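You operate a simulated robot arm through the tools that you are given. There is no shell and no other tool. Be economical: measure what you need, move in short steps, check, and stop when the job is done.

You are at the controls of a simulated robot arm. One attempt, no reset.

TASK
Take the six bar test gauge and leave it on the brass flange. Then fetch the blue cleaning pad and set it on the steel flange. Then pull the gasket drawer open. Do these in the order given.

The check looks at the end state, three seconds after you hand in, the way a careful person would. Anything else that was tipped, shoved, dropped, spilled or broken makes it a failure.

THE ROBOT
A 6-joint arm with a fingered hand on a trunk, on a base that drives. Base frame: it is fixed to the floor where the robot stands at the start and does not move with it; the origin is under the middle of the robot, x ahead of it, y to its left, z up. Lengths are in mm, angles in rad, forces in N, time in s.
Its first joint turns from -2.897 to 2.897 rad. Places, roughly: brass flange [-3250, 2000, 250]; gasket drawer [-3400, -1100, 800]; steel flange [-3250, 1000, 1000]. Payload 4 kg.
Tool frame: the origin (TCP) lies between the finger pads and is the grasp point; the fingertips stand 26 mm ahead of it; z points along the fingers, y is the line along which they close. The gripper opens to 148 mm. The gripper's body begins 73 mm behind the TCP. The gripper is a hand of 3 fingers: y runs from the thumb to the fingers, the wrist lies at [0, 0, -239] in the tool frame.
Orientation is that of the tool frame in the base frame, as [roll, pitch, yaw] about the fixed x, y, z axes, in that order (R = Rz(yaw) Ry(pitch) Rx(roll)). With the fingers straight down and closing along the base's y, the tool's x points along the base's -x, its y along +y and its z along -z.

THE INTERFACE
- The arm moves only by the tool nudge_tool. Its argument "steps" is a list of rows, each an object of numbers (a shift or turn left out is 0): "ax", "ay", "az": the turn, a rotation vector about the base's x, y, z in rad; "x", "y", "z": the shift along the base's x, y, z in m. In form: [{"ax": .., "ay": .., "az": .., "x": .., "y": .., "z": ..}, ...]. A call has 1 to 8 rows; each row shifts and turns the commanded pose from where the row before left it. A row lasts 0.2 s, in which the tool goes at most 50 mm and 0.15 rad; a call with a longer step from one row to the next is refused whole. Where a pose cannot be reached the arm comes as near as it can. A force on the tool above 40 N (or 10 N above the force at the start of the call, whichever is more), or a blocked arm, ends the call early, and 0.2 s more pass. In this call time passes only in rows, and 0.2 s behind the last. The reply holds the time, the measured pose of the TCP, the force on the tool along the base axes, the opening and the grip force, in the units named above and with some noise, with the torque about the TCP (base axes, N m) and any sound that the robot's microphone picked up, and new pictures: "views" is both (left out), scene, wrist or none.
- Cameras (640 x 400 px; columns grow to the right, rows downward): "scene" is now at [7.6, 104, 1434.3]; the picture's right is [-0.65, -0.76, 0.00], its down [-0.43, 0.36, -0.83] and it looks along [0.63, -0.54, -0.56] (base axes); focal length 267 px, centre (320, 200). "wrist" rides on the gripper at [68, -39, -90] in the tool frame; the picture's right is [0.50, 0.87, 0.00], its down [-0.66, 0.38, -0.65] and it looks along [-0.57, 0.33, 0.76] (tool axes); focal length 222 px, centre (320, 200). There is no depth. A picture from a camera that has moved, and an enlarged one, comes with that camera's place and axes in the base frame and with its lens.
- raise_lower(by): slides the trunk up (or, below 0, down) by that many mm; the arm and the scene camera ride with it, the base frame stays. It gives what a move gives, with no picture.
- roll_base(legs): drives the robot by 1 to 6 legs, each [ahead, left, turn to the left] in mm, mm and rad, along the robot's own axes; the way and the turn of a leg run together, so that a leg with both is an arc; at most 1500 mm and 3.142 rad a leg. The arm and the cameras ride along, it lands a little off, and it stops where it bumps. It gives what a move gives, and a new picture of the scene camera.
- finger_targets(finger1, finger2, thumb_bend): sets how far each is bent, from 0 (flat) to 1 (curled in); at 0.3 the hand is open as for a grip, at 0.7 the pads meet at the TCP. One left out holds its place. A second passes; each finger stops where it meets its share of the squeeze, and holds until it gets a number again. It is the only way to open and close the hand. It gives what a move gives, with no picture; readings hold the bend of each and the force on the fingers (four entries, about 0 where the hand has none), thumb and palm.
- aim_head(pan, tilt): turns the head with the scene camera to pan (to the left, within 2.705 rad either way) and tilt (down, from -0.506 to 1.204), counted from straight ahead of the robot. It gives what a move gives, and a new picture of the scene camera.
- zoom(camera, box): a new picture of the part [left, top, right, bottom] of that camera's present view, enlarged. It takes no simulated time.
- close_job(): hands the job in; it is judged then, once.

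Go step by step. Nothing tells you exact positions but the pictures and the camera data: compare them with the known pose of the tool, close in by small moves and look again before you grip or let go. The budget is 165 turns and 260 pictures, counting those below and the enlarged ones. Unless the task says otherwise, let go and move clear before handing in.

The tools are called after ">>>" as a command line: name --argument value ..., lists and objects as JSON in quotes. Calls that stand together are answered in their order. nudge_tool: Moves the arm, as the interface text tells. Its arguments: {"type":"object","properties":{"steps":{"type":"array"},"views":{"type":"string","enum":["both","scene","wrist","none"]}},"required":["steps"]} The other tools are called the same way: raise_lower (by) slides the trunk up or down; finger_targets (finger1, finger2, thumb_bend) moves the fingers one by one; roll_base (legs) drives the base; aim_head (pan, tilt) turns the head that bears the scene camera; zoom (camera, box) takes an enlarged picture of a part of a camera's view; close_job () hands the job in.

At the start:

```text
t: 0.0
position: [447.8, -200.8, 1093.7]
ee_rot: [3.141, 0.001, -3.142]
force: [0.1, 0.3, 0.7]
moment: [-0.01, 0.01, -0.01]
gripper_width: 148.2
grasp_force: 0.0
shape: jaw
bend: [0.3, 0.3, 0.3]
finger forces: [0.0, 0.0, 0.0, 0.0, 0.0, 0.0]
trunk travel left (down, up): [-375.0, 215.0]
robot x, y, heading: [-5.4, -3.8, 0.002]
head pan, tilt: [-0.705, 0.597]
```

scene: 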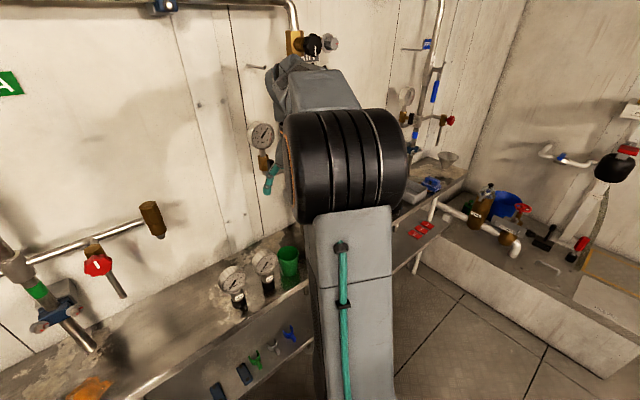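
wrist: 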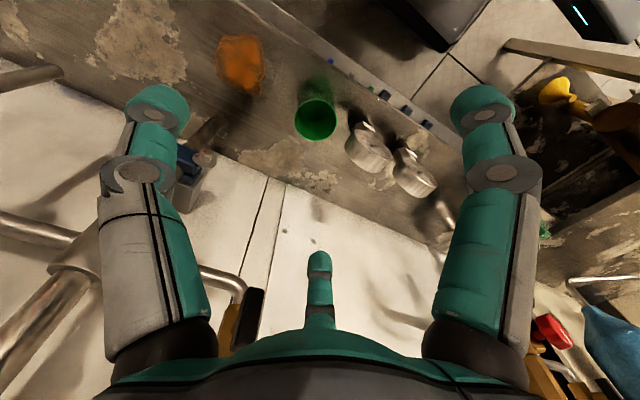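

I see a bench ahead with two or more gauges, a green cup and an orange rag. I'll look closer at the gauges and look around the room.

>>> zoom --camera "scene" --box '[200, 230, 320, 320]'

>>> zoom --camera "scene" --box '[380, 120, 640, 290]'

>>> aim_head --pan 0.3 --tilt 0.6

>>> aim_head --pan 1.6 --tilt 0.4

>>> aim_head --pan 2.6 --tilt 0.3

>>> aim_head --pan -2.6 --tilt 0.3

>>> aim_head --pan -1.6 --tilt 0.5

```text
4.44 times, centred on (260, 275) of scene
camera zoom: at [7.6, 104.0, 1434.3], right [-0.65, -0.76, 0.0], down [-0.43, 0.36, -0.83], along [0.63, -0.54, -0.56], focal length 1187 px, centre (587, -133)
```

zoom: 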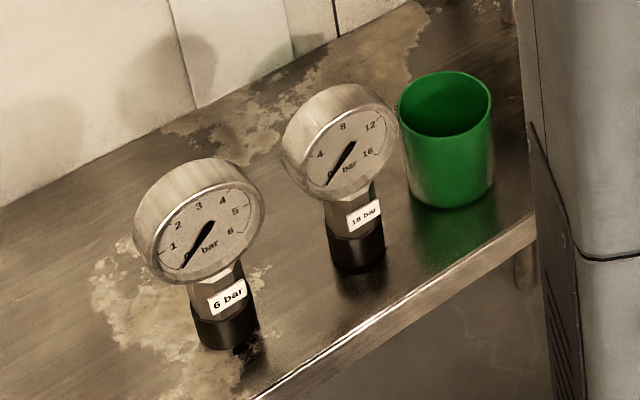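

```text
2.35 times, centred on (510, 205) of scene
camera zoom: at [7.6, 104.0, 1434.3], right [-0.65, -0.76, 0.0], down [-0.43, 0.36, -0.83], along [0.63, -0.54, -0.56], focal length 629 px, centre (-127, 188)
```

zoom: 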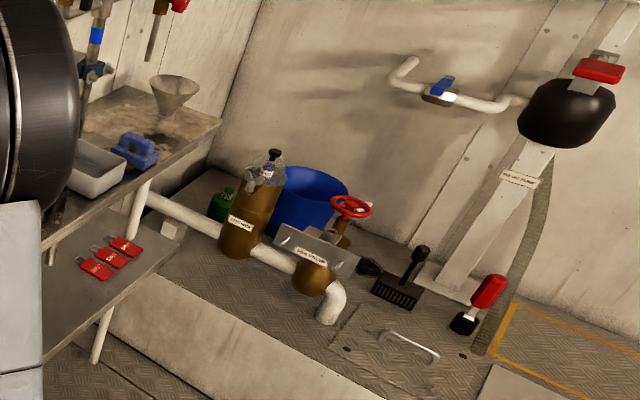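

```text
t: 1.3
position: [445.4, -203.0, 1093.0]
ee_rot: [3.141, 0.001, -3.141]
force: [0.8, 0.0, 0.0]
moment: [0.01, 0.01, -0.04]
gripper_width: 147.9
grasp_force: 0.1
shape: jaw
bend: [0.3, 0.3, 0.3]
finger forces: [0.0, 0.1, 0.0, 0.0, 0.0, 0.0]
trunk travel left (down, up): [-375.0, 215.0]
robot x, y, heading: [3.3, -0.2, -0.0]
head pan, tilt: [0.3, 0.6]
camera scene: at [24.7, 187.5, 1434.0], right [0.29, -0.96, 0.0], down [-0.54, -0.17, -0.83], along [0.79, 0.24, -0.56], focal length 267 px, centre (320, 200)
```

scene: 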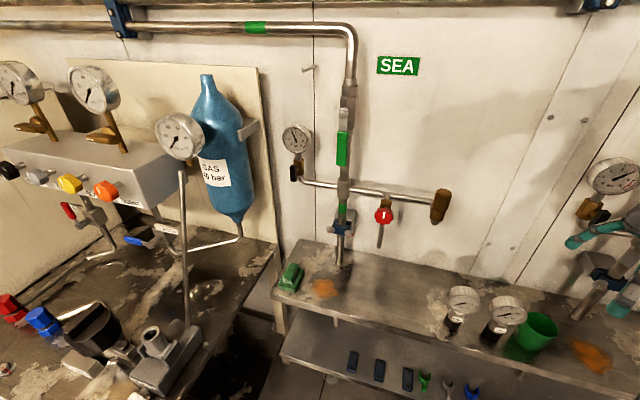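

```text
t: 2.7
position: [447.3, -202.4, 1093.5]
ee_rot: [-3.141, 0.001, 3.141]
force: [-0.3, 0.2, -0.1]
moment: [-0.02, 0.02, -0.02]
gripper_width: 148.0
grasp_force: 0.1
shape: jaw
bend: [0.3, 0.3, 0.3]
finger forces: [0.0, 0.1, 0.0, 0.1, 0.0, 0.0]
trunk travel left (down, up): [-375.0, 215.0]
robot x, y, heading: [-0.2, -0.7, 0.003]
head pan, tilt: [1.6, 0.4]
camera scene: at [-62.5, 254.0, 1452.2], right [1.0, 0.03, 0.0], down [0.01, -0.39, -0.92], along [-0.03, 0.92, -0.39], focal length 267 px, centre (320, 200)
```

scene: 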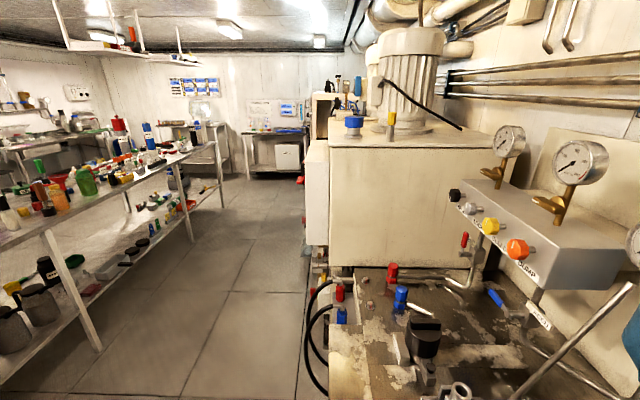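

```text
t: 4.0
position: [446.5, -201.9, 1093.2]
ee_rot: [3.141, -0.001, 3.141]
force: [-0.2, 0.3, -1.2]
moment: [-0.03, -0.01, 0.0]
gripper_width: 147.8
grasp_force: 0.0
shape: jaw
bend: [0.3, 0.3, 0.3]
finger forces: [0.1, 0.0, 0.1, 0.0, 0.0, 0.1]
trunk travel left (down, up): [-375.0, 215.0]
robot x, y, heading: [1.5, -1.7, -0.002]
head pan, tilt: [2.601, 0.3]
camera scene: at [-139.8, 209.6, 1461.5], right [0.52, 0.86, 0.0], down [0.25, -0.15, -0.96], along [-0.82, 0.49, -0.3], focal length 267 px, centre (320, 200)
```

scene: 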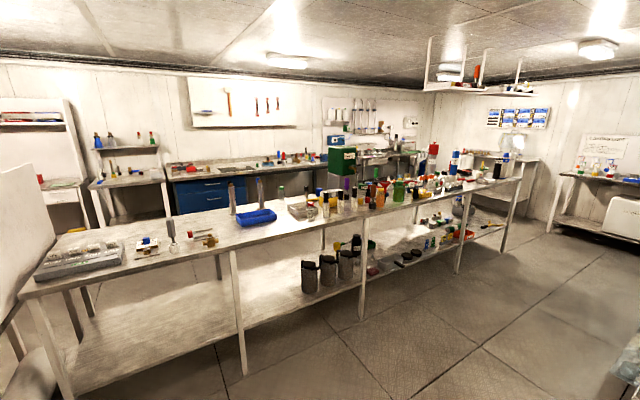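

```text
t: 8.1
position: [445.9, -202.0, 1094.9]
ee_rot: [-3.142, 0.001, -3.142]
force: [0.1, 0.2, -0.3]
moment: [0.0, -0.05, 0.02]
gripper_width: 147.7
grasp_force: 0.1
shape: jaw
bend: [0.3, 0.3, 0.3]
finger forces: [0.0, 0.0, 0.0, 0.0, 0.0, 0.1]
trunk travel left (down, up): [-375.0, 215.0]
robot x, y, heading: [-0.5, 0.7, 0.002]
head pan, tilt: [-2.601, 0.3]
camera scene: at [-139.8, 113.3, 1461.5], right [-0.52, 0.86, 0.0], down [0.25, 0.15, -0.96], along [-0.82, -0.49, -0.3], focal length 267 px, centre (320, 200)
```

scene: 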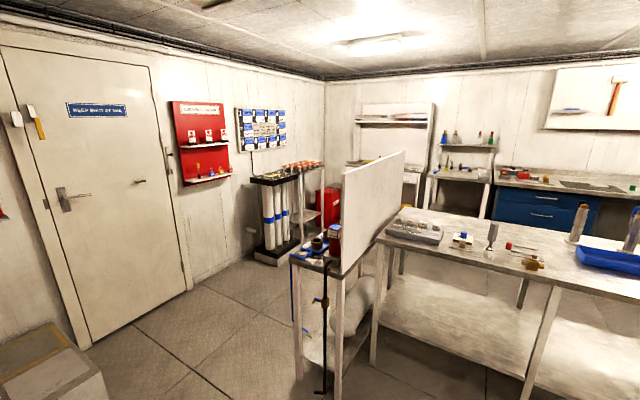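

```text
t: 9.3
position: [447.8, -201.4, 1093.8]
ee_rot: [-3.141, 0.0, -3.141]
force: [1.1, -0.5, 0.5]
moment: [0.01, -0.01, -0.01]
gripper_width: 147.6
grasp_force: 0.1
shape: jaw
bend: [0.3, 0.3, 0.3]
finger forces: [0.1, 0.1, 0.1, 0.0, 0.0, 0.0]
trunk travel left (down, up): [-375.0, 215.0]
robot x, y, heading: [1.0, 2.8, 0.0]
head pan, tilt: [-1.6, 0.499]
camera scene: at [-62.6, 70.5, 1443.1], right [-1.0, 0.03, 0.0], down [0.01, 0.48, -0.88], along [-0.03, -0.88, -0.48], focal length 267 px, centre (320, 200)
```

scene: 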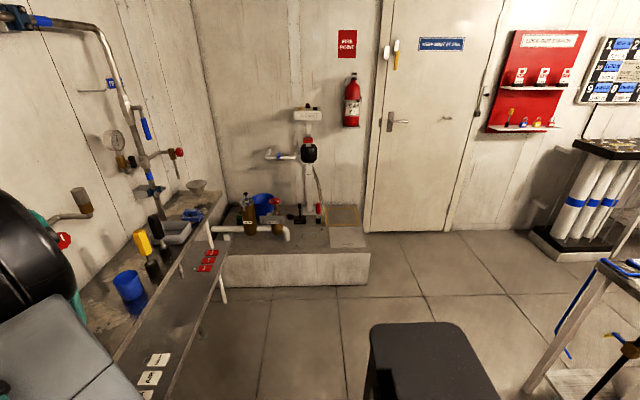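

The six bar gauge is the left one, with its dial at about (475, -16, 900) by triangulation. I'll check how the hand closes before planning the grip.

>>> finger_targets --finger1 0.55 --finger2 0.55 --thumb_bend 0.55

>>> zoom --camera "wrist" --box '[0, 0, 640, 400]'

>>> aim_head --pan -0.2 --tilt 0.8

```text
t: 10.3
position: [447.0, -200.9, 1094.4]
ee_rot: [-3.141, 0.002, 3.14]
force: [-0.4, 0.0, -1.4]
moment: [-0.04, 0.01, 0.0]
gripper_width: 46.4
grasp_force: 0.0
shape: fingers
bend: [0.55, 0.55, 0.55]
finger forces: [0.1, 0.0, 0.1, 0.0, 0.0, 0.1]
trunk travel left (down, up): [-375.0, 215.0]
robot x, y, heading: [-0.7, -1.7, 0.004]
head pan, tilt: [-1.6, 0.499]
```

```text
1.00 times, centred on (320, 200) of wrist
camera zoom: at [379.6, -241.0, 1184.6], right [-0.5, 0.87, 0.0], down [0.66, 0.38, 0.65], along [0.57, 0.33, -0.76], focal length 222 px, centre (320, 200)
```

zoom: 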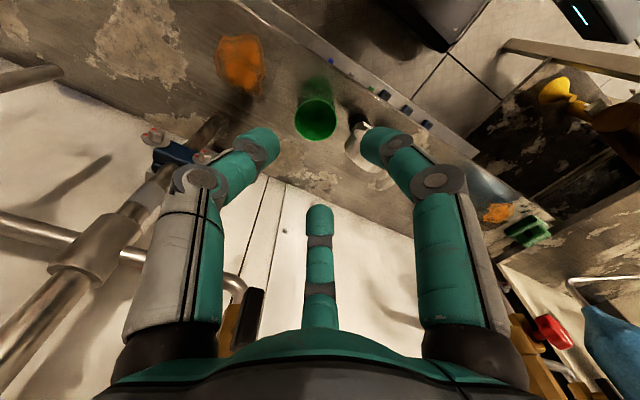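

```text
t: 11.9
position: [446.4, -201.7, 1094.9]
ee_rot: [-3.14, -0.001, -3.141]
force: [0.4, -0.1, -0.4]
moment: [-0.01, 0.0, -0.01]
gripper_width: 46.2
grasp_force: 0.0
shape: fingers
bend: [0.55, 0.55, 0.55]
finger forces: [0.0, 0.0, 0.0, 0.0, 0.0, 0.0]
trunk travel left (down, up): [-375.0, 215.0]
robot x, y, heading: [0.1, 1.3, -0.0]
head pan, tilt: [-0.201, 0.799]
camera scene: at [19.3, 145.3, 1417.1], right [-0.2, -0.98, 0.0], down [-0.7, 0.14, -0.7], along [0.68, -0.14, -0.72], focal length 267 px, centre (320, 200)
```

scene: 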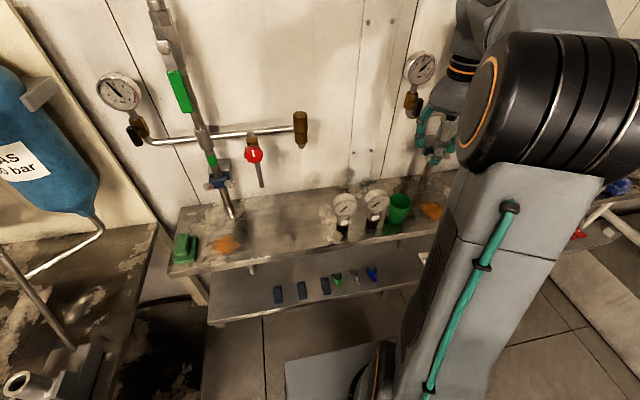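

The hand is a three-finger tripod. I'll grip the six bar dial around its rim, coming in horizontally, so I back off first and turn the tool forward.

>>> roll_base --legs '[[-300, 0, 0]]'

>>> finger_targets --finger1 0.42 --finger2 0.42 --thumb_bend 0.42

>>> nudge_tool --steps '[{"ay": -0.15, "x": 0.036, "z": 0.003}, {"ay": -0.15, "x": 0.035, "z": 0.008}, {"ay": -0.15, "x": 0.034, "z": 0.013}, {"ay": -0.15, "x": 0.031, "z": 0.018}, {"ay": -0.15, "x": 0.028, "z": 0.022}, {"ay": -0.15, "x": 0.024, "z": 0.026}, {"ay": -0.15, "x": 0.02, "z": 0.03}]' --views "none"

>>> nudge_tool --steps '[{"ay": -0.15, "x": 0.015, "z": 0.032}, {"ay": -0.15, "x": 0.01, "z": 0.034}, {"ay": -0.15, "x": 0.006, "z": 0.036}, {"ay": -0.071, "z": 0.016}]'

```text
t: 13.9
position: [151.5, -203.2, 1093.2]
ee_rot: [-3.14, 0.0, 3.138]
force: [0.0, 0.1, 0.0]
moment: [-0.01, 0.04, -0.02]
gripper_width: 46.3
grasp_force: 0.0
shape: fingers
bend: [0.55, 0.55, 0.55]
finger forces: [0.1, 0.1, 0.0, 0.0, 0.0, 0.1]
trunk travel left (down, up): [-375.0, 215.0]
robot x, y, heading: [-297.3, 2.9, -0.004]
head pan, tilt: [-0.201, 0.799]
camera scene: at [-275.1, 145.9, 1417.1], right [-0.2, -0.98, 0.0], down [-0.7, 0.15, -0.7], along [0.68, -0.14, -0.72], focal length 267 px, centre (320, 200)
```

scene: 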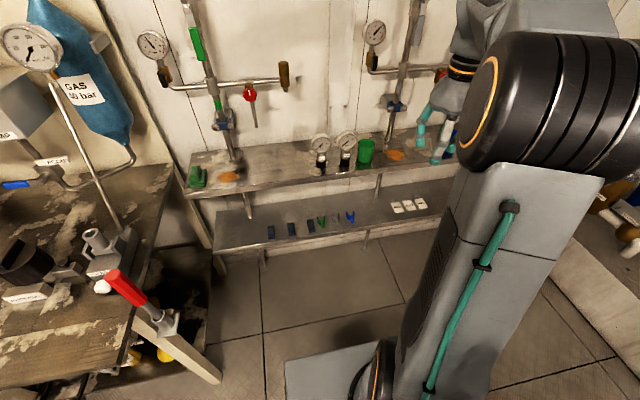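

```text
t: 14.9
position: [151.9, -202.4, 1093.5]
ee_rot: [3.141, -0.001, 3.135]
force: [0.3, -0.6, -0.1]
moment: [-0.02, 0.01, -0.01]
gripper_width: 87.9
grasp_force: 0.1
shape: fingers
bend: [0.42, 0.42, 0.42]
finger forces: [0.1, 0.1, 0.0, 0.0, 0.0, 0.0]
trunk travel left (down, up): [-375.0, 215.0]
robot x, y, heading: [-296.0, 0.5, -0.005]
head pan, tilt: [-0.201, 0.799]
```

```text
t: 16.5
position: [359.0, -204.8, 1213.9]
ee_rot: [3.134, 1.052, 3.132]
force: [0.1, -0.1, 0.0]
moment: [0.04, 0.01, 0.01]
gripper_width: 88.2
grasp_force: 0.0
shape: fingers
bend: [0.42, 0.42, 0.42]
finger forces: [0.0, 0.1, 0.0, 0.0, 0.1, 0.1]
trunk travel left (down, up): [-375.0, 215.0]
robot x, y, heading: [-296.3, 0.3, -0.004]
head pan, tilt: [-0.201, 0.799]
```

```text
t: 17.5
position: [410.6, -201.3, 1378.6]
ee_rot: [2.443, 1.56, 2.439]
force: [-0.4, 0.4, 0.1]
moment: [-0.01, -0.01, -0.04]
gripper_width: 88.3
grasp_force: 0.2
shape: fingers
bend: [0.42, 0.42, 0.42]
finger forces: [0.0, 0.0, 0.0, 0.0, 0.1, 0.1]
out of reach, approached as far as the arm can: row 3, 4
trunk travel left (down, up): [-375.0, 215.0]
robot x, y, heading: [-294.7, 3.3, -0.005]
head pan, tilt: [-0.201, 0.799]
camera scene: at [-275.2, 145.9, 1417.1], right [-0.2, -0.98, 0.0], down [-0.7, 0.15, -0.7], along [0.68, -0.14, -0.72], focal length 267 px, centre (320, 200)
camera wrist: at [318.9, -238.4, 1312.5], right [0.0, 0.87, -0.49], down [-0.65, 0.38, 0.66], along [0.76, 0.32, 0.56], focal length 222 px, centre (320, 200)
```

scene: 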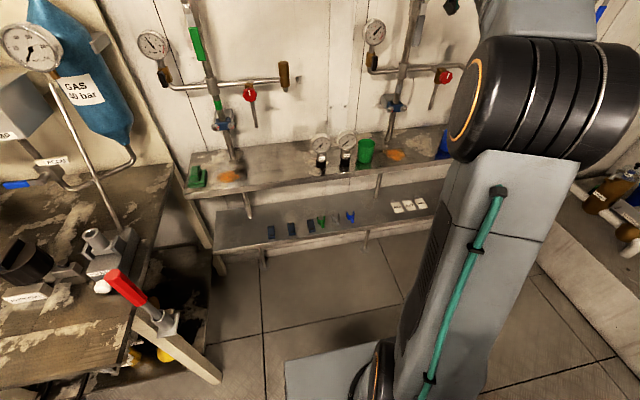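
wrist: 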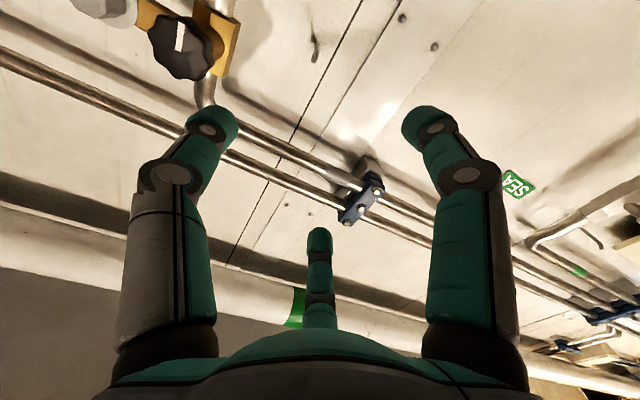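

The tool points forward. Now I'll roll it about its axis while lowering, well clear of the wall.

>>> nudge_tool --steps '[{"ax": -0.15, "z": -0.04}, {"ax": -0.15, "z": -0.04}, {"ax": -0.15, "z": -0.04}, {"ax": -0.15, "z": -0.04}, {"ax": -0.15, "z": -0.04}, {"ax": -0.15, "z": -0.03}, {"ax": -0.15, "z": -0.03}, {"ax": -0.15}]' --views "none"

>>> nudge_tool --steps '[{"ax": -0.15, "x": -0.02}, {"x": -0.02, "y": 0.04}, {"x": -0.02, "y": 0.04}]'

```text
t: 19.3
position: [591.4, -118.9, 1315.2]
ee_rot: [-1.58, 0.457, -1.648]
force: [-0.2, -0.1, 0.7]
moment: [-0.04, 0.0, 0.05]
gripper_width: 88.4
grasp_force: 0.0
shape: fingers
bend: [0.42, 0.42, 0.42]
finger forces: [0.1, 0.0, 0.0, 0.0, 0.0, 0.1]
out of reach, approached as far as the arm can: row 1, 2, 3, 4, 5, 6, 7, 8
trunk travel left (down, up): [-375.0, 215.0]
robot x, y, heading: [-297.2, -1.2, -0.005]
head pan, tilt: [-0.201, 0.799]
```

```text
t: 20.1
position: [542.6, -17.2, 1320.2]
ee_rot: [-1.571, 0.311, -1.64]
force: [0.3, -0.1, -0.1]
moment: [0.0, 0.0, 0.0]
gripper_width: 88.5
grasp_force: 0.0
shape: fingers
bend: [0.42, 0.42, 0.42]
finger forces: [0.0, 0.0, 0.0, 0.0, 0.1, 0.1]
out of reach, approached as far as the arm can: row 1
trunk travel left (down, up): [-375.0, 215.0]
robot x, y, heading: [-293.8, 2.9, -0.008]
head pan, tilt: [-0.201, 0.799]
camera scene: at [-274.4, 145.6, 1417.1], right [-0.2, -0.98, 0.0], down [-0.7, 0.15, -0.7], along [0.68, -0.14, -0.72], focal length 267 px, centre (320, 200)
camera wrist: at [448.2, -87.8, 1335.6], right [-0.01, -0.21, -0.98], down [-0.6, 0.78, -0.16], along [0.8, 0.58, -0.14], focal length 222 px, centre (320, 200)
```

scene: 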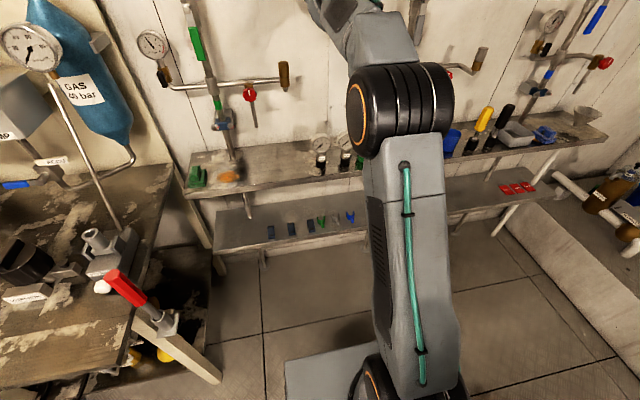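
wrist: 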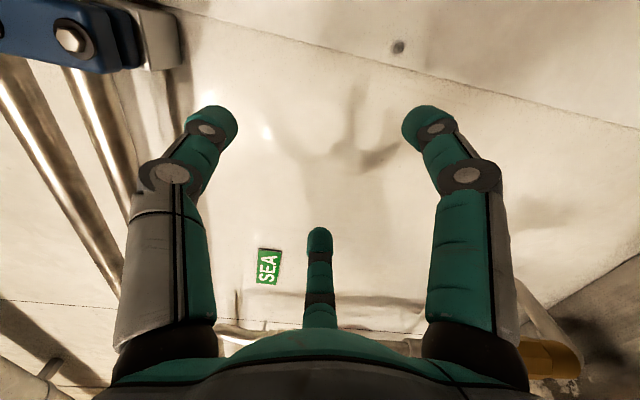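

The arm posture works with the thumb up. I'll back the base off, then lower the trunk to bring the hand to dial height.

>>> roll_base --legs '[[-250, 0, 0]]'

>>> raise_lower --by -370

>>> nudge_tool --steps '[{"z": -0.04, "az": 0.07}, {"z": -0.01}]'

>>> aim_head --pan 0.0 --tilt 0.3

```text
t: 21.9
position: [291.4, -21.1, 1319.1]
ee_rot: [-1.568, 0.308, -1.646]
force: [-0.3, -0.6, 0.0]
moment: [-0.01, 0.01, -0.03]
gripper_width: 88.5
grasp_force: 0.1
shape: fingers
bend: [0.42, 0.42, 0.42]
finger forces: [0.0, 0.0, 0.0, 0.0, 0.0, 0.0]
trunk travel left (down, up): [-375.0, 215.0]
robot x, y, heading: [-544.9, 1.7, -0.004]
head pan, tilt: [-0.201, 0.799]
camera scene: at [-526.7, 147.3, 1417.1], right [-0.21, -0.98, 0.0], down [-0.7, 0.15, -0.7], along [0.68, -0.14, -0.72], focal length 267 px, centre (320, 200)
```

scene: 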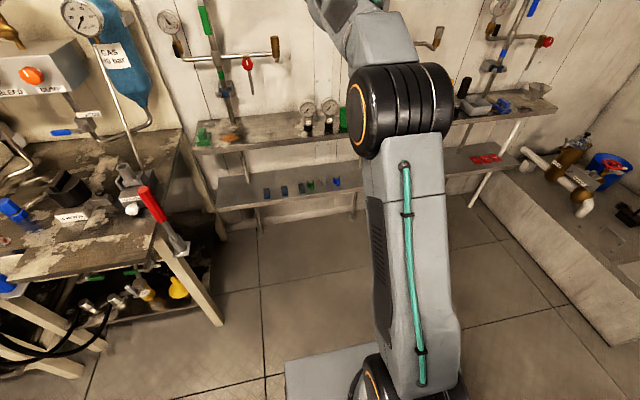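

```text
t: 25.5
position: [290.7, -18.8, 950.9]
ee_rot: [-1.568, 0.31, -1.645]
force: [0.3, 0.2, 0.0]
moment: [-0.03, 0.02, 0.0]
gripper_width: 88.8
grasp_force: 0.0
shape: fingers
bend: [0.42, 0.42, 0.42]
finger forces: [0.0, 0.0, 0.1, 0.0, 0.0, 0.0]
trunk travel left (down, up): [-5.0, 585.0]
robot x, y, heading: [-547.4, 2.7, -0.01]
head pan, tilt: [-0.201, 0.799]
```

```text
t: 26.1
position: [291.2, -12.3, 917.4]
ee_rot: [-1.585, 0.308, -1.578]
force: [-0.2, 0.6, 0.4]
moment: [0.02, -0.01, 0.01]
gripper_width: 88.5
grasp_force: 0.0
shape: fingers
bend: [0.42, 0.42, 0.42]
finger forces: [0.0, 0.1, 0.0, 0.0, 0.0, 0.0]
out of reach, approached as far as the arm can: row 1, 2
trunk travel left (down, up): [-5.0, 585.0]
robot x, y, heading: [-547.8, -1.0, -0.007]
head pan, tilt: [-0.201, 0.799]
camera scene: at [-526.8, 147.3, 1047.1], right [-0.21, -0.98, 0.0], down [-0.7, 0.15, -0.7], along [0.68, -0.14, -0.72], focal length 267 px, centre (320, 200)
camera wrist: at [201.0, -88.5, 934.8], right [-0.01, -0.21, -0.98], down [-0.65, 0.74, -0.15], along [0.76, 0.64, -0.15], focal length 222 px, centre (320, 200)
```

scene: 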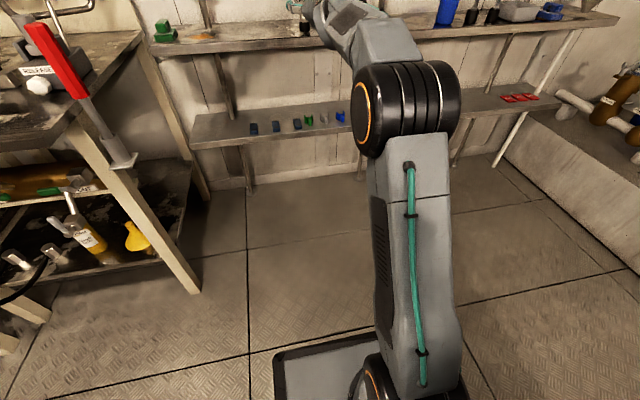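
wrist: 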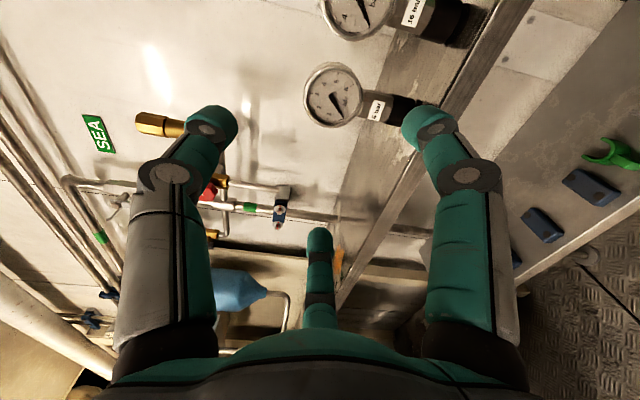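

```text
t: 27.0
position: [291.6, -12.8, 916.8]
ee_rot: [-1.586, 0.31, -1.577]
force: [-0.7, -0.4, -0.2]
moment: [-0.02, 0.01, -0.03]
gripper_width: 88.5
grasp_force: 0.0
shape: fingers
bend: [0.42, 0.42, 0.42]
finger forces: [0.0, 0.1, 0.0, 0.0, 0.1, 0.0]
trunk travel left (down, up): [-5.0, 585.0]
robot x, y, heading: [-547.1, 1.4, -0.006]
head pan, tilt: [0.0, 0.3]
camera scene: at [-512.3, 163.3, 1091.4], right [-0.01, -1.0, 0.0], down [-0.3, 0.0, -0.95], along [0.95, -0.01, -0.3], focal length 267 px, centre (320, 200)
```

scene: 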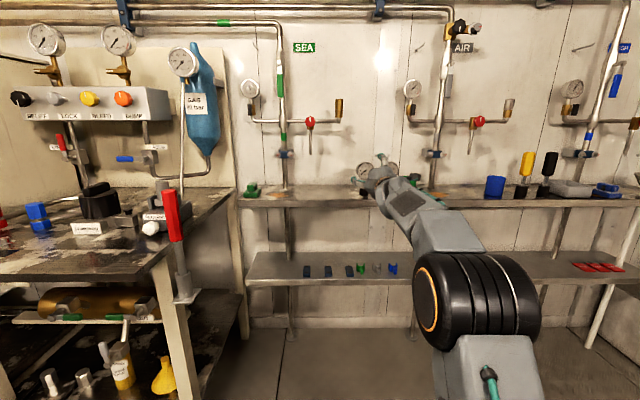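

At this stretch the arm can't go lower, so I'll pull the hand in toward the robot and try lowering there.

>>> nudge_tool --steps '[{"x": -0.04}, {"x": -0.04}, {"x": -0.04}, {"x": -0.04}]' --views "none"

>>> nudge_tool --steps '[{"z": -0.04}, {"z": -0.04}, {"z": -0.04}]' --views "none"

```text
t: 28.0
position: [131.1, -15.0, 915.2]
ee_rot: [-1.569, 0.31, -1.577]
force: [1.0, -0.8, -0.8]
moment: [0.01, 0.0, 0.03]
gripper_width: 88.5
grasp_force: 0.2
shape: fingers
bend: [0.42, 0.42, 0.42]
finger forces: [0.0, 0.0, 0.1, 0.0, 0.1, 0.0]
trunk travel left (down, up): [-5.0, 585.0]
robot x, y, heading: [-549.5, -0.8, -0.012]
head pan, tilt: [0.0, 0.3]
```

```text
t: 28.8
position: [131.2, -15.4, 796.4]
ee_rot: [-1.57, 0.309, -1.577]
force: [-0.4, 0.5, 0.9]
moment: [-0.02, 0.02, 0.02]
gripper_width: 88.7
grasp_force: 0.2
shape: fingers
bend: [0.42, 0.42, 0.42]
finger forces: [0.0, 0.1, 0.1, 0.0, 0.0, 0.0]
trunk travel left (down, up): [-5.0, 585.0]
robot x, y, heading: [-549.0, 1.6, -0.007]
head pan, tilt: [0.0, 0.3]
```

Lowering works when pulled in. I'll test whether this posture reaches the low flange height too.

>>> nudge_tool --steps '[{"z": -0.05}, {"z": -0.05}, {"z": -0.05}, {"z": -0.05}, {"z": -0.05}, {"z": -0.05}, {"z": -0.05}, {"z": -0.05}]' --views "none"

```text
t: 30.6
position: [132.2, -12.8, 399.3]
ee_rot: [-1.566, 0.308, -1.577]
force: [0.1, 0.2, -0.2]
moment: [0.0, -0.01, -0.01]
gripper_width: 88.4
grasp_force: 0.1
shape: fingers
bend: [0.42, 0.42, 0.42]
finger forces: [0.1, 0.0, 0.0, 0.1, 0.0, 0.1]
trunk travel left (down, up): [-5.0, 585.0]
robot x, y, heading: [-545.8, 0.6, -0.008]
head pan, tilt: [0.0, 0.3]
```

The low height is reachable. I'll come back up to dial height and drive the base forward to about 100 mm short of the dial.

>>> nudge_tool --steps '[{"z": 0.05}, {"z": 0.05}, {"z": 0.05}, {"z": 0.05}, {"z": 0.05}, {"z": 0.05}, {"z": 0.05}, {"z": 0.05}]' --views "none"

>>> nudge_tool --steps '[{"z": 0.05}, {"z": 0.05}]' --views "none"

>>> roll_base --legs '[[220, 0, 0]]'

>>> zoom --camera "wrist" --box '[0, 0, 640, 400]'

```text
t: 32.4
position: [130.5, -13.6, 796.4]
ee_rot: [-1.569, 0.309, -1.577]
force: [0.2, -0.7, -0.1]
moment: [-0.03, -0.01, 0.0]
gripper_width: 88.7
grasp_force: 0.1
shape: fingers
bend: [0.42, 0.42, 0.42]
finger forces: [0.0, 0.0, 0.0, 0.0, 0.0, 0.0]
trunk travel left (down, up): [-5.0, 585.0]
robot x, y, heading: [-546.2, -1.4, -0.01]
head pan, tilt: [0.0, 0.3]
```

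```text
t: 33.0
position: [132.9, -12.7, 897.5]
ee_rot: [-1.569, 0.309, -1.574]
force: [0.3, 0.4, 0.9]
moment: [0.03, -0.01, 0.01]
gripper_width: 88.6
grasp_force: 0.1
shape: fingers
bend: [0.42, 0.42, 0.42]
finger forces: [0.0, 0.0, 0.1, 0.0, 0.0, 0.1]
trunk travel left (down, up): [-5.0, 585.0]
robot x, y, heading: [-549.5, 4.2, -0.006]
head pan, tilt: [0.0, 0.3]
```

```text
t: 34.7
position: [352.5, -10.9, 897.4]
ee_rot: [-1.571, 0.31, -1.571]
force: [0.9, 0.2, 0.5]
moment: [-0.04, 0.01, 0.01]
gripper_width: 88.5
grasp_force: 0.0
shape: fingers
bend: [0.42, 0.42, 0.42]
finger forces: [0.0, 0.0, 0.1, 0.0, 0.1, 0.0]
trunk travel left (down, up): [-5.0, 585.0]
robot x, y, heading: [-323.1, 1.8, -0.004]
head pan, tilt: [0.0, 0.3]
camera scene: at [-292.8, 162.2, 1091.5], right [0.0, -1.0, 0.0], down [-0.3, 0.0, -0.96], along [0.96, 0.0, -0.3], focal length 267 px, centre (320, 200)
```

scene: 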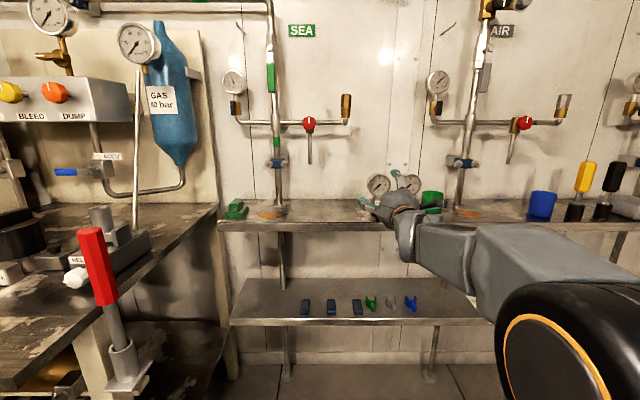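

```text
1.00 times, centred on (320, 200) of wrist
camera zoom: at [262.7, -87.3, 913.8], right [0.0, -0.21, -0.98], down [-0.65, 0.74, -0.16], along [0.76, 0.64, -0.14], focal length 222 px, centre (320, 200)
```

zoom: 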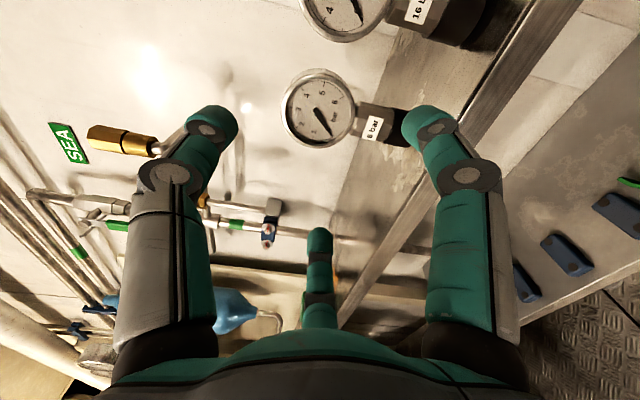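

The dial face centre triangulates to about (466, -18, 902). I'll align y/z, roll slightly, and approach to 40 mm short for a check.

>>> finger_targets --finger1 0.4 --finger2 0.4 --thumb_bend 0.4

>>> nudge_tool --steps '[{"ax": -0.1, "y": -0.007, "z": 0.005}, {"x": 0.03}, {"x": 0.03}]' --views "wrist"

>>> zoom --camera "scene" --box '[320, 140, 480, 240]'

```text
t: 35.7
position: [353.2, -10.8, 897.4]
ee_rot: [-1.568, 0.308, -1.57]
force: [-0.2, 0.0, -0.1]
moment: [0.03, 0.01, 0.03]
gripper_width: 94.8
grasp_force: 0.2
shape: fingers
bend: [0.4, 0.4, 0.4]
finger forces: [0.0, 0.0, 0.0, 0.1, 0.1, 0.1]
trunk travel left (down, up): [-5.0, 585.0]
robot x, y, heading: [-325.9, 2.0, -0.003]
head pan, tilt: [0.0, 0.3]
```

```text
t: 36.5
position: [412.1, -19.0, 903.1]
ee_rot: [-1.57, 0.209, -1.573]
force: [0.6, -0.1, -0.1]
moment: [-0.01, 0.01, 0.03]
gripper_width: 94.4
grasp_force: 0.2
shape: fingers
bend: [0.4, 0.4, 0.4]
finger forces: [0.0, 0.1, 0.0, 0.1, 0.0, 0.0]
trunk travel left (down, up): [-5.0, 585.0]
robot x, y, heading: [-328.2, 1.1, -0.006]
head pan, tilt: [0.0, 0.3]
camera wrist: at [322.1, -92.9, 927.4], right [0.0, -0.31, -0.95], down [-0.65, 0.72, -0.24], along [0.76, 0.62, -0.2], focal length 222 px, centre (320, 200)
```

wrist: 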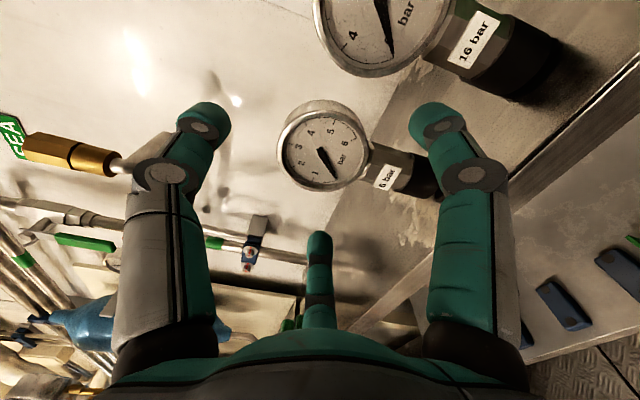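

```text
4.00 times, centred on (400, 190) of scene
camera zoom: at [-293.0, 162.2, 1091.5], right [0.0, -1.0, 0.0], down [-0.3, 0.0, -0.96], along [0.96, 0.0, -0.3], focal length 1069 px, centre (0, 240)
```

zoom: 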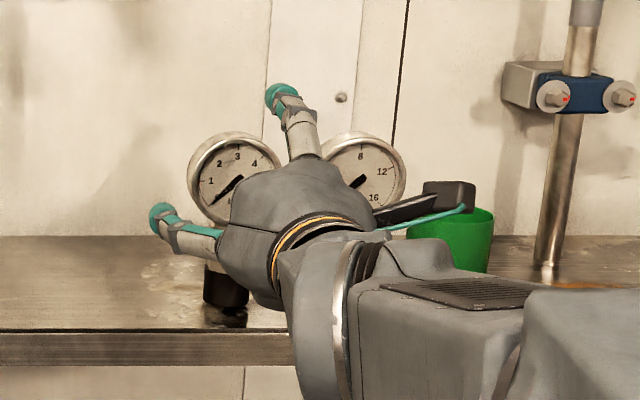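

Alignment is good. I'll advance in small moves until the rim sits between the finger pads.

>>> nudge_tool --steps '[{"x": 0.02}, {"x": 0.02}]' --views "wrist"

>>> nudge_tool --steps '[{"x": 0.012}, {"x": 0.01}]' --views "wrist"

```text
t: 37.1
position: [452.4, -19.0, 903.8]
ee_rot: [-1.569, 0.21, -1.57]
force: [0.1, 0.5, -0.1]
moment: [-0.03, 0.02, 0.0]
gripper_width: 94.4
grasp_force: 0.1
shape: fingers
bend: [0.4, 0.4, 0.4]
finger forces: [0.0, 0.0, 0.1, 0.0, 0.0, 0.0]
trunk travel left (down, up): [-5.0, 585.0]
robot x, y, heading: [-327.9, 2.3, -0.002]
head pan, tilt: [0.0, 0.3]
camera wrist: at [362.9, -93.2, 926.8], right [0.0, -0.31, -0.95], down [-0.65, 0.72, -0.24], along [0.76, 0.62, -0.2], focal length 222 px, centre (320, 200)
```

wrist: 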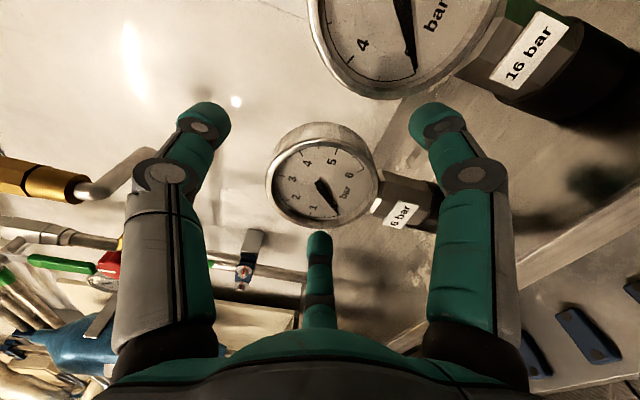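

```text
t: 37.7
position: [474.1, -18.2, 901.9]
ee_rot: [-1.568, 0.21, -1.572]
force: [-0.5, 0.0, 0.4]
moment: [-0.02, 0.02, 0.01]
gripper_width: 94.9
grasp_force: 0.0
shape: fingers
bend: [0.4, 0.4, 0.4]
finger forces: [0.1, 0.0, 0.0, 0.0, 0.1, 0.0]
trunk travel left (down, up): [-5.0, 585.0]
robot x, y, heading: [-326.1, 4.0, -0.006]
head pan, tilt: [0.0, 0.3]
camera wrist: at [384.1, -92.8, 925.7], right [0.0, -0.31, -0.95], down [-0.65, 0.72, -0.23], along [0.76, 0.62, -0.2], focal length 222 px, centre (320, 200)
```

wrist: 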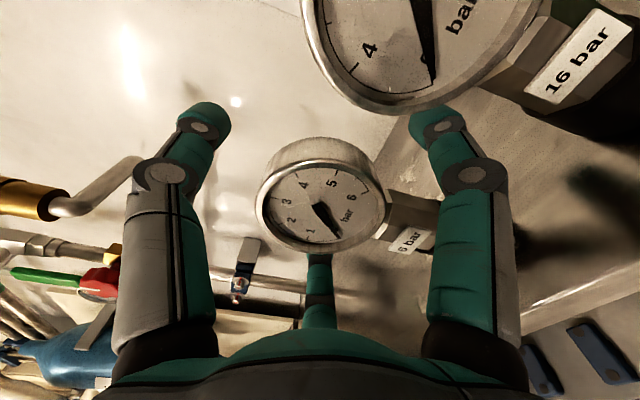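

The face is about at the TCP; I'll go 9 mm further so the pads meet the middle of the rim, then close gently.

>>> nudge_tool --steps '[{"x": 0.009}]' --views "none"

>>> finger_targets --finger1 0.46 --finger2 0.46 --thumb_bend 0.46

>>> zoom --camera "wrist" --box '[0, 0, 640, 400]'

```text
t: 38.1
position: [483.4, -18.6, 901.2]
ee_rot: [-1.568, 0.209, -1.571]
force: [-0.2, 0.6, -0.1]
moment: [-0.03, 0.01, 0.04]
gripper_width: 94.5
grasp_force: 0.0
shape: fingers
bend: [0.4, 0.4, 0.4]
finger forces: [0.0, 0.0, 0.0, 0.0, 0.0, 0.0]
trunk travel left (down, up): [-5.0, 585.0]
robot x, y, heading: [-329.2, 2.2, -0.005]
head pan, tilt: [0.0, 0.3]
```

```text
t: 39.1
position: [482.9, -18.3, 900.6]
ee_rot: [-1.569, 0.21, -1.572]
force: [-0.3, 0.0, 0.5]
moment: [-0.01, 0.0, -0.01]
gripper_width: 76.0
grasp_force: 0.1
shape: fingers
bend: [0.46, 0.46, 0.46]
finger forces: [0.0, 0.1, 0.0, 0.0, 0.1, 0.0]
trunk travel left (down, up): [-5.0, 585.0]
robot x, y, heading: [-326.9, -0.1, 0.0]
head pan, tilt: [0.0, 0.3]
```

```text
1.00 times, centred on (320, 200) of wrist
camera zoom: at [392.8, -92.4, 925.7], right [0.0, -0.31, -0.95], down [-0.65, 0.72, -0.24], along [0.76, 0.62, -0.2], focal length 222 px, centre (320, 200)
```

zoom: 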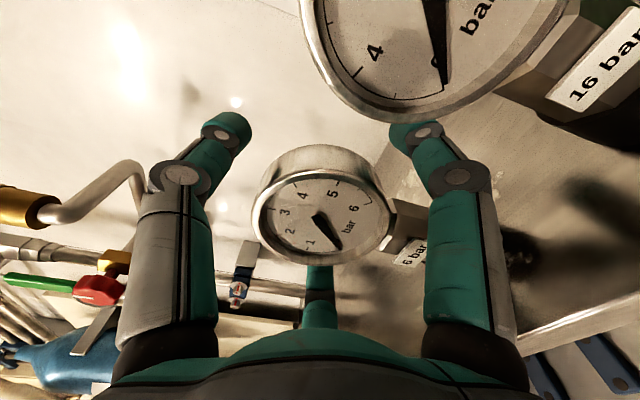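

Not in contact yet; I continue closing in increments, watching forces.

>>> finger_targets --finger1 0.49 --finger2 0.49 --thumb_bend 0.49

>>> finger_targets --finger1 0.52 --finger2 0.52 --thumb_bend 0.52

>>> zoom --camera "wrist" --box '[0, 0, 640, 400]'

```text
t: 40.1
position: [484.1, -18.3, 901.2]
ee_rot: [-1.567, 0.209, -1.57]
force: [0.2, 0.2, -0.1]
moment: [-0.05, 0.0, -0.03]
gripper_width: 66.0
grasp_force: 0.1
shape: fingers
bend: [0.49, 0.49, 0.49]
finger forces: [0.1, 0.0, 0.0, 0.0, 0.0, 0.1]
trunk travel left (down, up): [-5.0, 585.0]
robot x, y, heading: [-329.6, 3.5, -0.003]
head pan, tilt: [0.0, 0.3]
```

```text
t: 41.1
position: [483.4, -18.4, 901.9]
ee_rot: [-1.569, 0.208, -1.571]
force: [0.0, 0.1, -0.6]
moment: [-0.03, -0.02, 0.0]
gripper_width: 56.0
grasp_force: 0.1
shape: fingers
bend: [0.52, 0.52, 0.52]
finger forces: [0.0, 0.0, 0.0, 0.0, 0.0, 0.0]
trunk travel left (down, up): [-5.0, 585.0]
robot x, y, heading: [-326.4, -0.3, -0.004]
head pan, tilt: [0.0, 0.3]
```

```text
1.00 times, centred on (320, 200) of wrist
camera zoom: at [392.8, -92.4, 925.6], right [0.0, -0.31, -0.95], down [-0.65, 0.72, -0.24], along [0.76, 0.62, -0.2], focal length 222 px, centre (320, 200)
```

zoom: 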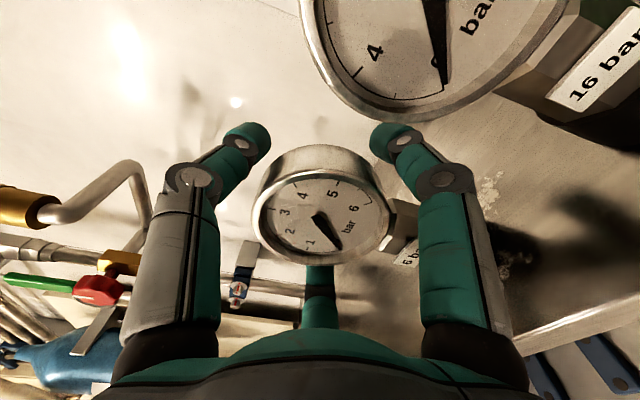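

>>> finger_targets --finger1 0.55 --finger2 0.55 --thumb_bend 0.55

>>> zoom --camera "wrist" --box '[160, 80, 480, 280]'

```text
t: 42.1
position: [483.9, -18.0, 901.3]
ee_rot: [-1.57, 0.209, -1.571]
force: [0.3, 0.1, -0.1]
moment: [0.03, -0.03, 0.01]
gripper_width: 46.2
grasp_force: 0.6
shape: fingers
bend: [0.55, 0.54, 0.55]
finger forces: [0.1, 0.4, 0.0, 0.0, 0.0, 0.0]
trunk travel left (down, up): [-5.0, 585.0]
robot x, y, heading: [-324.9, 2.1, -0.003]
head pan, tilt: [0.0, 0.3]
```

```text
2.00 times, centred on (320, 180) of wrist
camera zoom: at [392.8, -92.4, 925.6], right [0.0, -0.31, -0.95], down [-0.65, 0.72, -0.24], along [0.76, 0.62, -0.2], focal length 444 px, centre (320, 240)
```

zoom: 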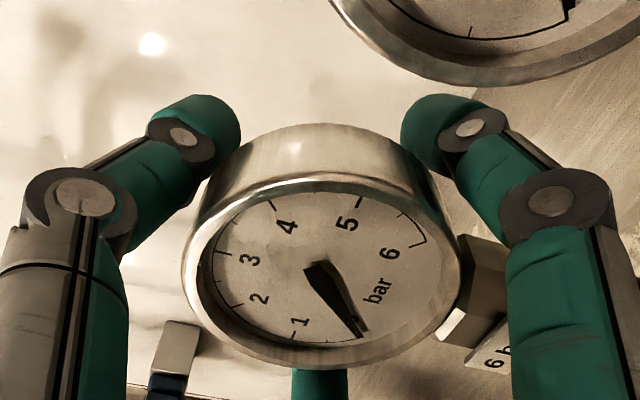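

Finger 2 just touches; the others are almost there. Closing to squeeze.

>>> finger_targets --finger1 0.58 --finger2 0.57 --thumb_bend 0.58

>>> finger_targets --finger1 0.64 --finger2 0.64 --thumb_bend 0.64

>>> zoom --camera "wrist" --box '[160, 80, 480, 280]'

```text
t: 43.1
position: [483.7, -17.9, 901.9]
ee_rot: [-1.569, 0.209, -1.571]
force: [1.1, 0.7, 0.2]
moment: [0.01, 0.02, 0.03]
gripper_width: 42.4
grasp_force: 1.9
shape: fingers
bend: [0.56, 0.55, 0.56]
finger forces: [0.6, 1.2, 0.1, 0.0, 1.6, 0.0]
trunk travel left (down, up): [-5.0, 585.0]
robot x, y, heading: [-327.4, 4.0, -0.001]
head pan, tilt: [0.0, 0.3]
```

```text
t: 44.1
position: [481.6, -18.1, 902.1]
ee_rot: [-1.568, 0.21, -1.571]
force: [2.1, 1.1, 4.4]
moment: [-0.03, -0.07, -0.02]
gripper_width: 39.0
grasp_force: 12.3
shape: fingers
bend: [0.57, 0.56, 0.59]
finger forces: [5.9, 7.5, 0.0, 0.0, 11.8, 0.1]
trunk travel left (down, up): [-5.0, 585.0]
robot x, y, heading: [-325.6, -0.0, -0.003]
head pan, tilt: [0.0, 0.3]
```

```text
2.00 times, centred on (320, 180) of wrist
camera zoom: at [392.5, -92.3, 926.2], right [0.0, -0.31, -0.95], down [-0.65, 0.72, -0.24], along [0.76, 0.62, -0.2], focal length 444 px, centre (320, 240)
```

zoom: 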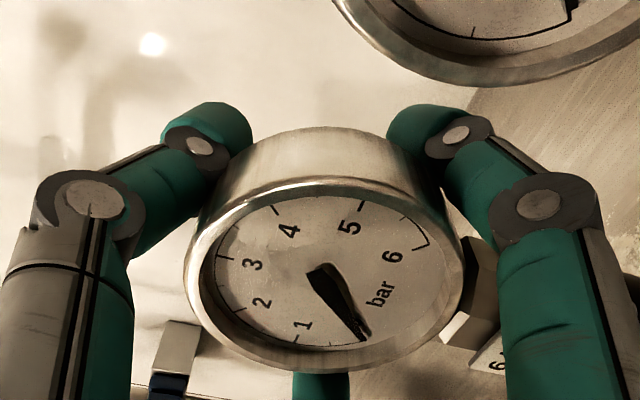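

The dial is held. I'll firm the grip slightly and lift a little as a test.

>>> finger_targets --finger1 0.67 --finger2 0.67 --thumb_bend 0.67

>>> nudge_tool --steps '[{"z": 0.015}, {"z": 0.015}]' --views "both"

>>> zoom --camera "scene" --box '[320, 140, 480, 240]'

```text
t: 45.1
position: [483.3, -18.6, 901.8]
ee_rot: [-1.567, 0.209, -1.571]
force: [1.9, 1.5, 7.0]
moment: [-0.06, -0.11, -0.03]
gripper_width: 38.1
grasp_force: 17.0
shape: fingers
bend: [0.58, 0.56, 0.6]
finger forces: [8.3, 10.0, 0.0, 0.1, 16.5, 0.0]
trunk travel left (down, up): [-5.0, 585.0]
robot x, y, heading: [-325.0, -2.6, -0.004]
head pan, tilt: [0.0, 0.3]
```

```text
t: 45.7
position: [483.3, -18.6, 929.3]
ee_rot: [-1.571, 0.208, -1.572]
force: [0.4, 0.3, -2.2]
moment: [-0.01, -0.03, -0.01]
gripper_width: 37.3
grasp_force: 17.2
shape: fingers
bend: [0.57, 0.56, 0.61]
finger forces: [10.2, 11.3, 0.1, 0.1, 13.1, 0.1]
trunk travel left (down, up): [-5.0, 585.0]
robot x, y, heading: [-324.8, 1.0, -0.003]
head pan, tilt: [0.0, 0.3]
camera scene: at [-292.6, 162.2, 1091.4], right [0.0, -1.0, 0.0], down [-0.3, 0.0, -0.96], along [0.96, 0.0, -0.3], focal length 267 px, centre (320, 200)
camera wrist: at [393.2, -91.8, 954.6], right [0.0, -0.31, -0.95], down [-0.65, 0.72, -0.23], along [0.76, 0.62, -0.2], focal length 222 px, centre (320, 200)
```

scene: 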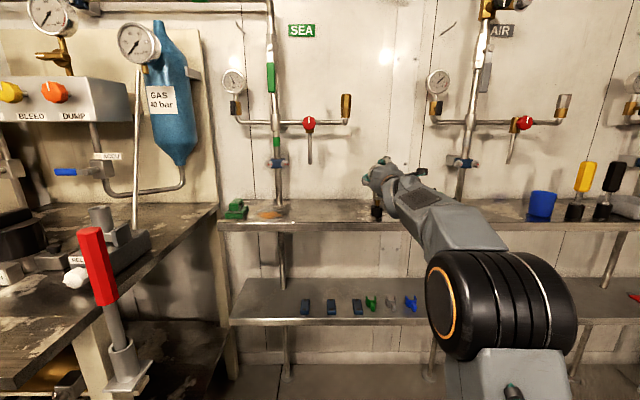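
wrist: 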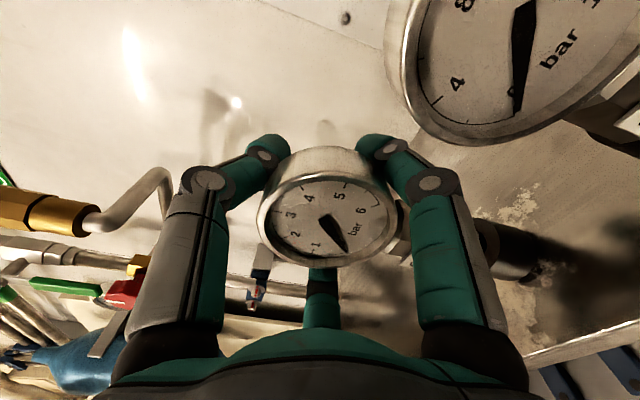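

```text
4.00 times, centred on (400, 190) of scene
camera zoom: at [-292.6, 162.2, 1091.4], right [0.0, -1.0, 0.0], down [-0.3, 0.0, -0.96], along [0.96, 0.0, -0.3], focal length 1069 px, centre (0, 240)
```

zoom: 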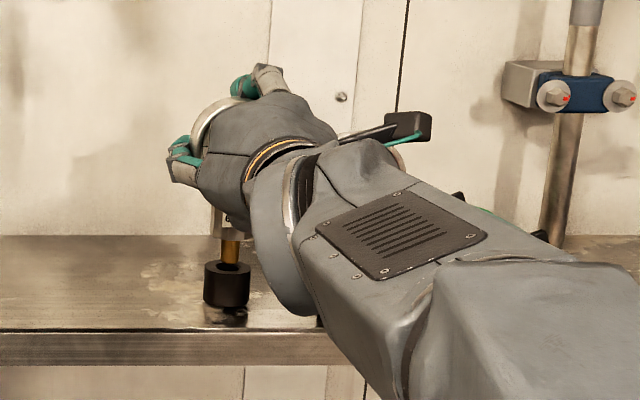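

The gauge is lifting out of a black socket, which stays on the bench. I'll continue straight up.

>>> nudge_tool --steps '[{"z": 0.015}, {"z": 0.015}, {"z": 0.015}]' --views "none"

>>> zoom --camera "scene" --box '[320, 140, 480, 240]'

```text
t: 46.5
position: [484.2, -14.7, 956.4]
ee_rot: [-1.567, 0.209, -1.562]
force: [-0.2, -0.5, -1.7]
moment: [0.0, -0.04, 0.03]
gripper_width: 37.1
grasp_force: 17.0
shape: fingers
bend: [0.57, 0.56, 0.61]
finger forces: [10.0, 11.0, 0.0, 0.0, 12.9, 0.0]
out of reach, approached as far as the arm can: row 2, 3
trunk travel left (down, up): [-5.0, 585.0]
robot x, y, heading: [-327.3, 2.9, -0.006]
head pan, tilt: [0.0, 0.3]
```

```text
4.00 times, centred on (400, 190) of scene
camera zoom: at [-292.6, 162.2, 1091.5], right [0.0, -1.0, 0.0], down [-0.3, 0.0, -0.96], along [0.96, 0.0, -0.3], focal length 1069 px, centre (0, 240)
```

zoom: 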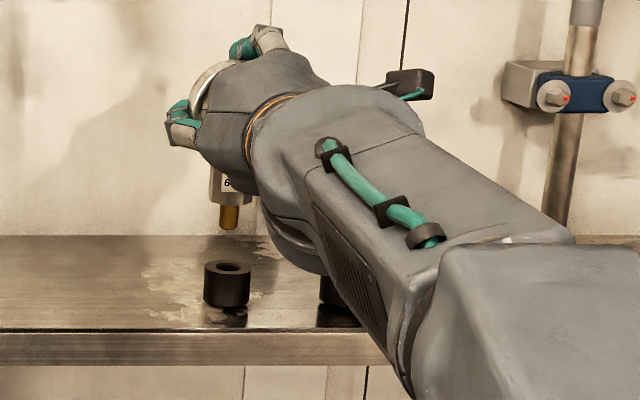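

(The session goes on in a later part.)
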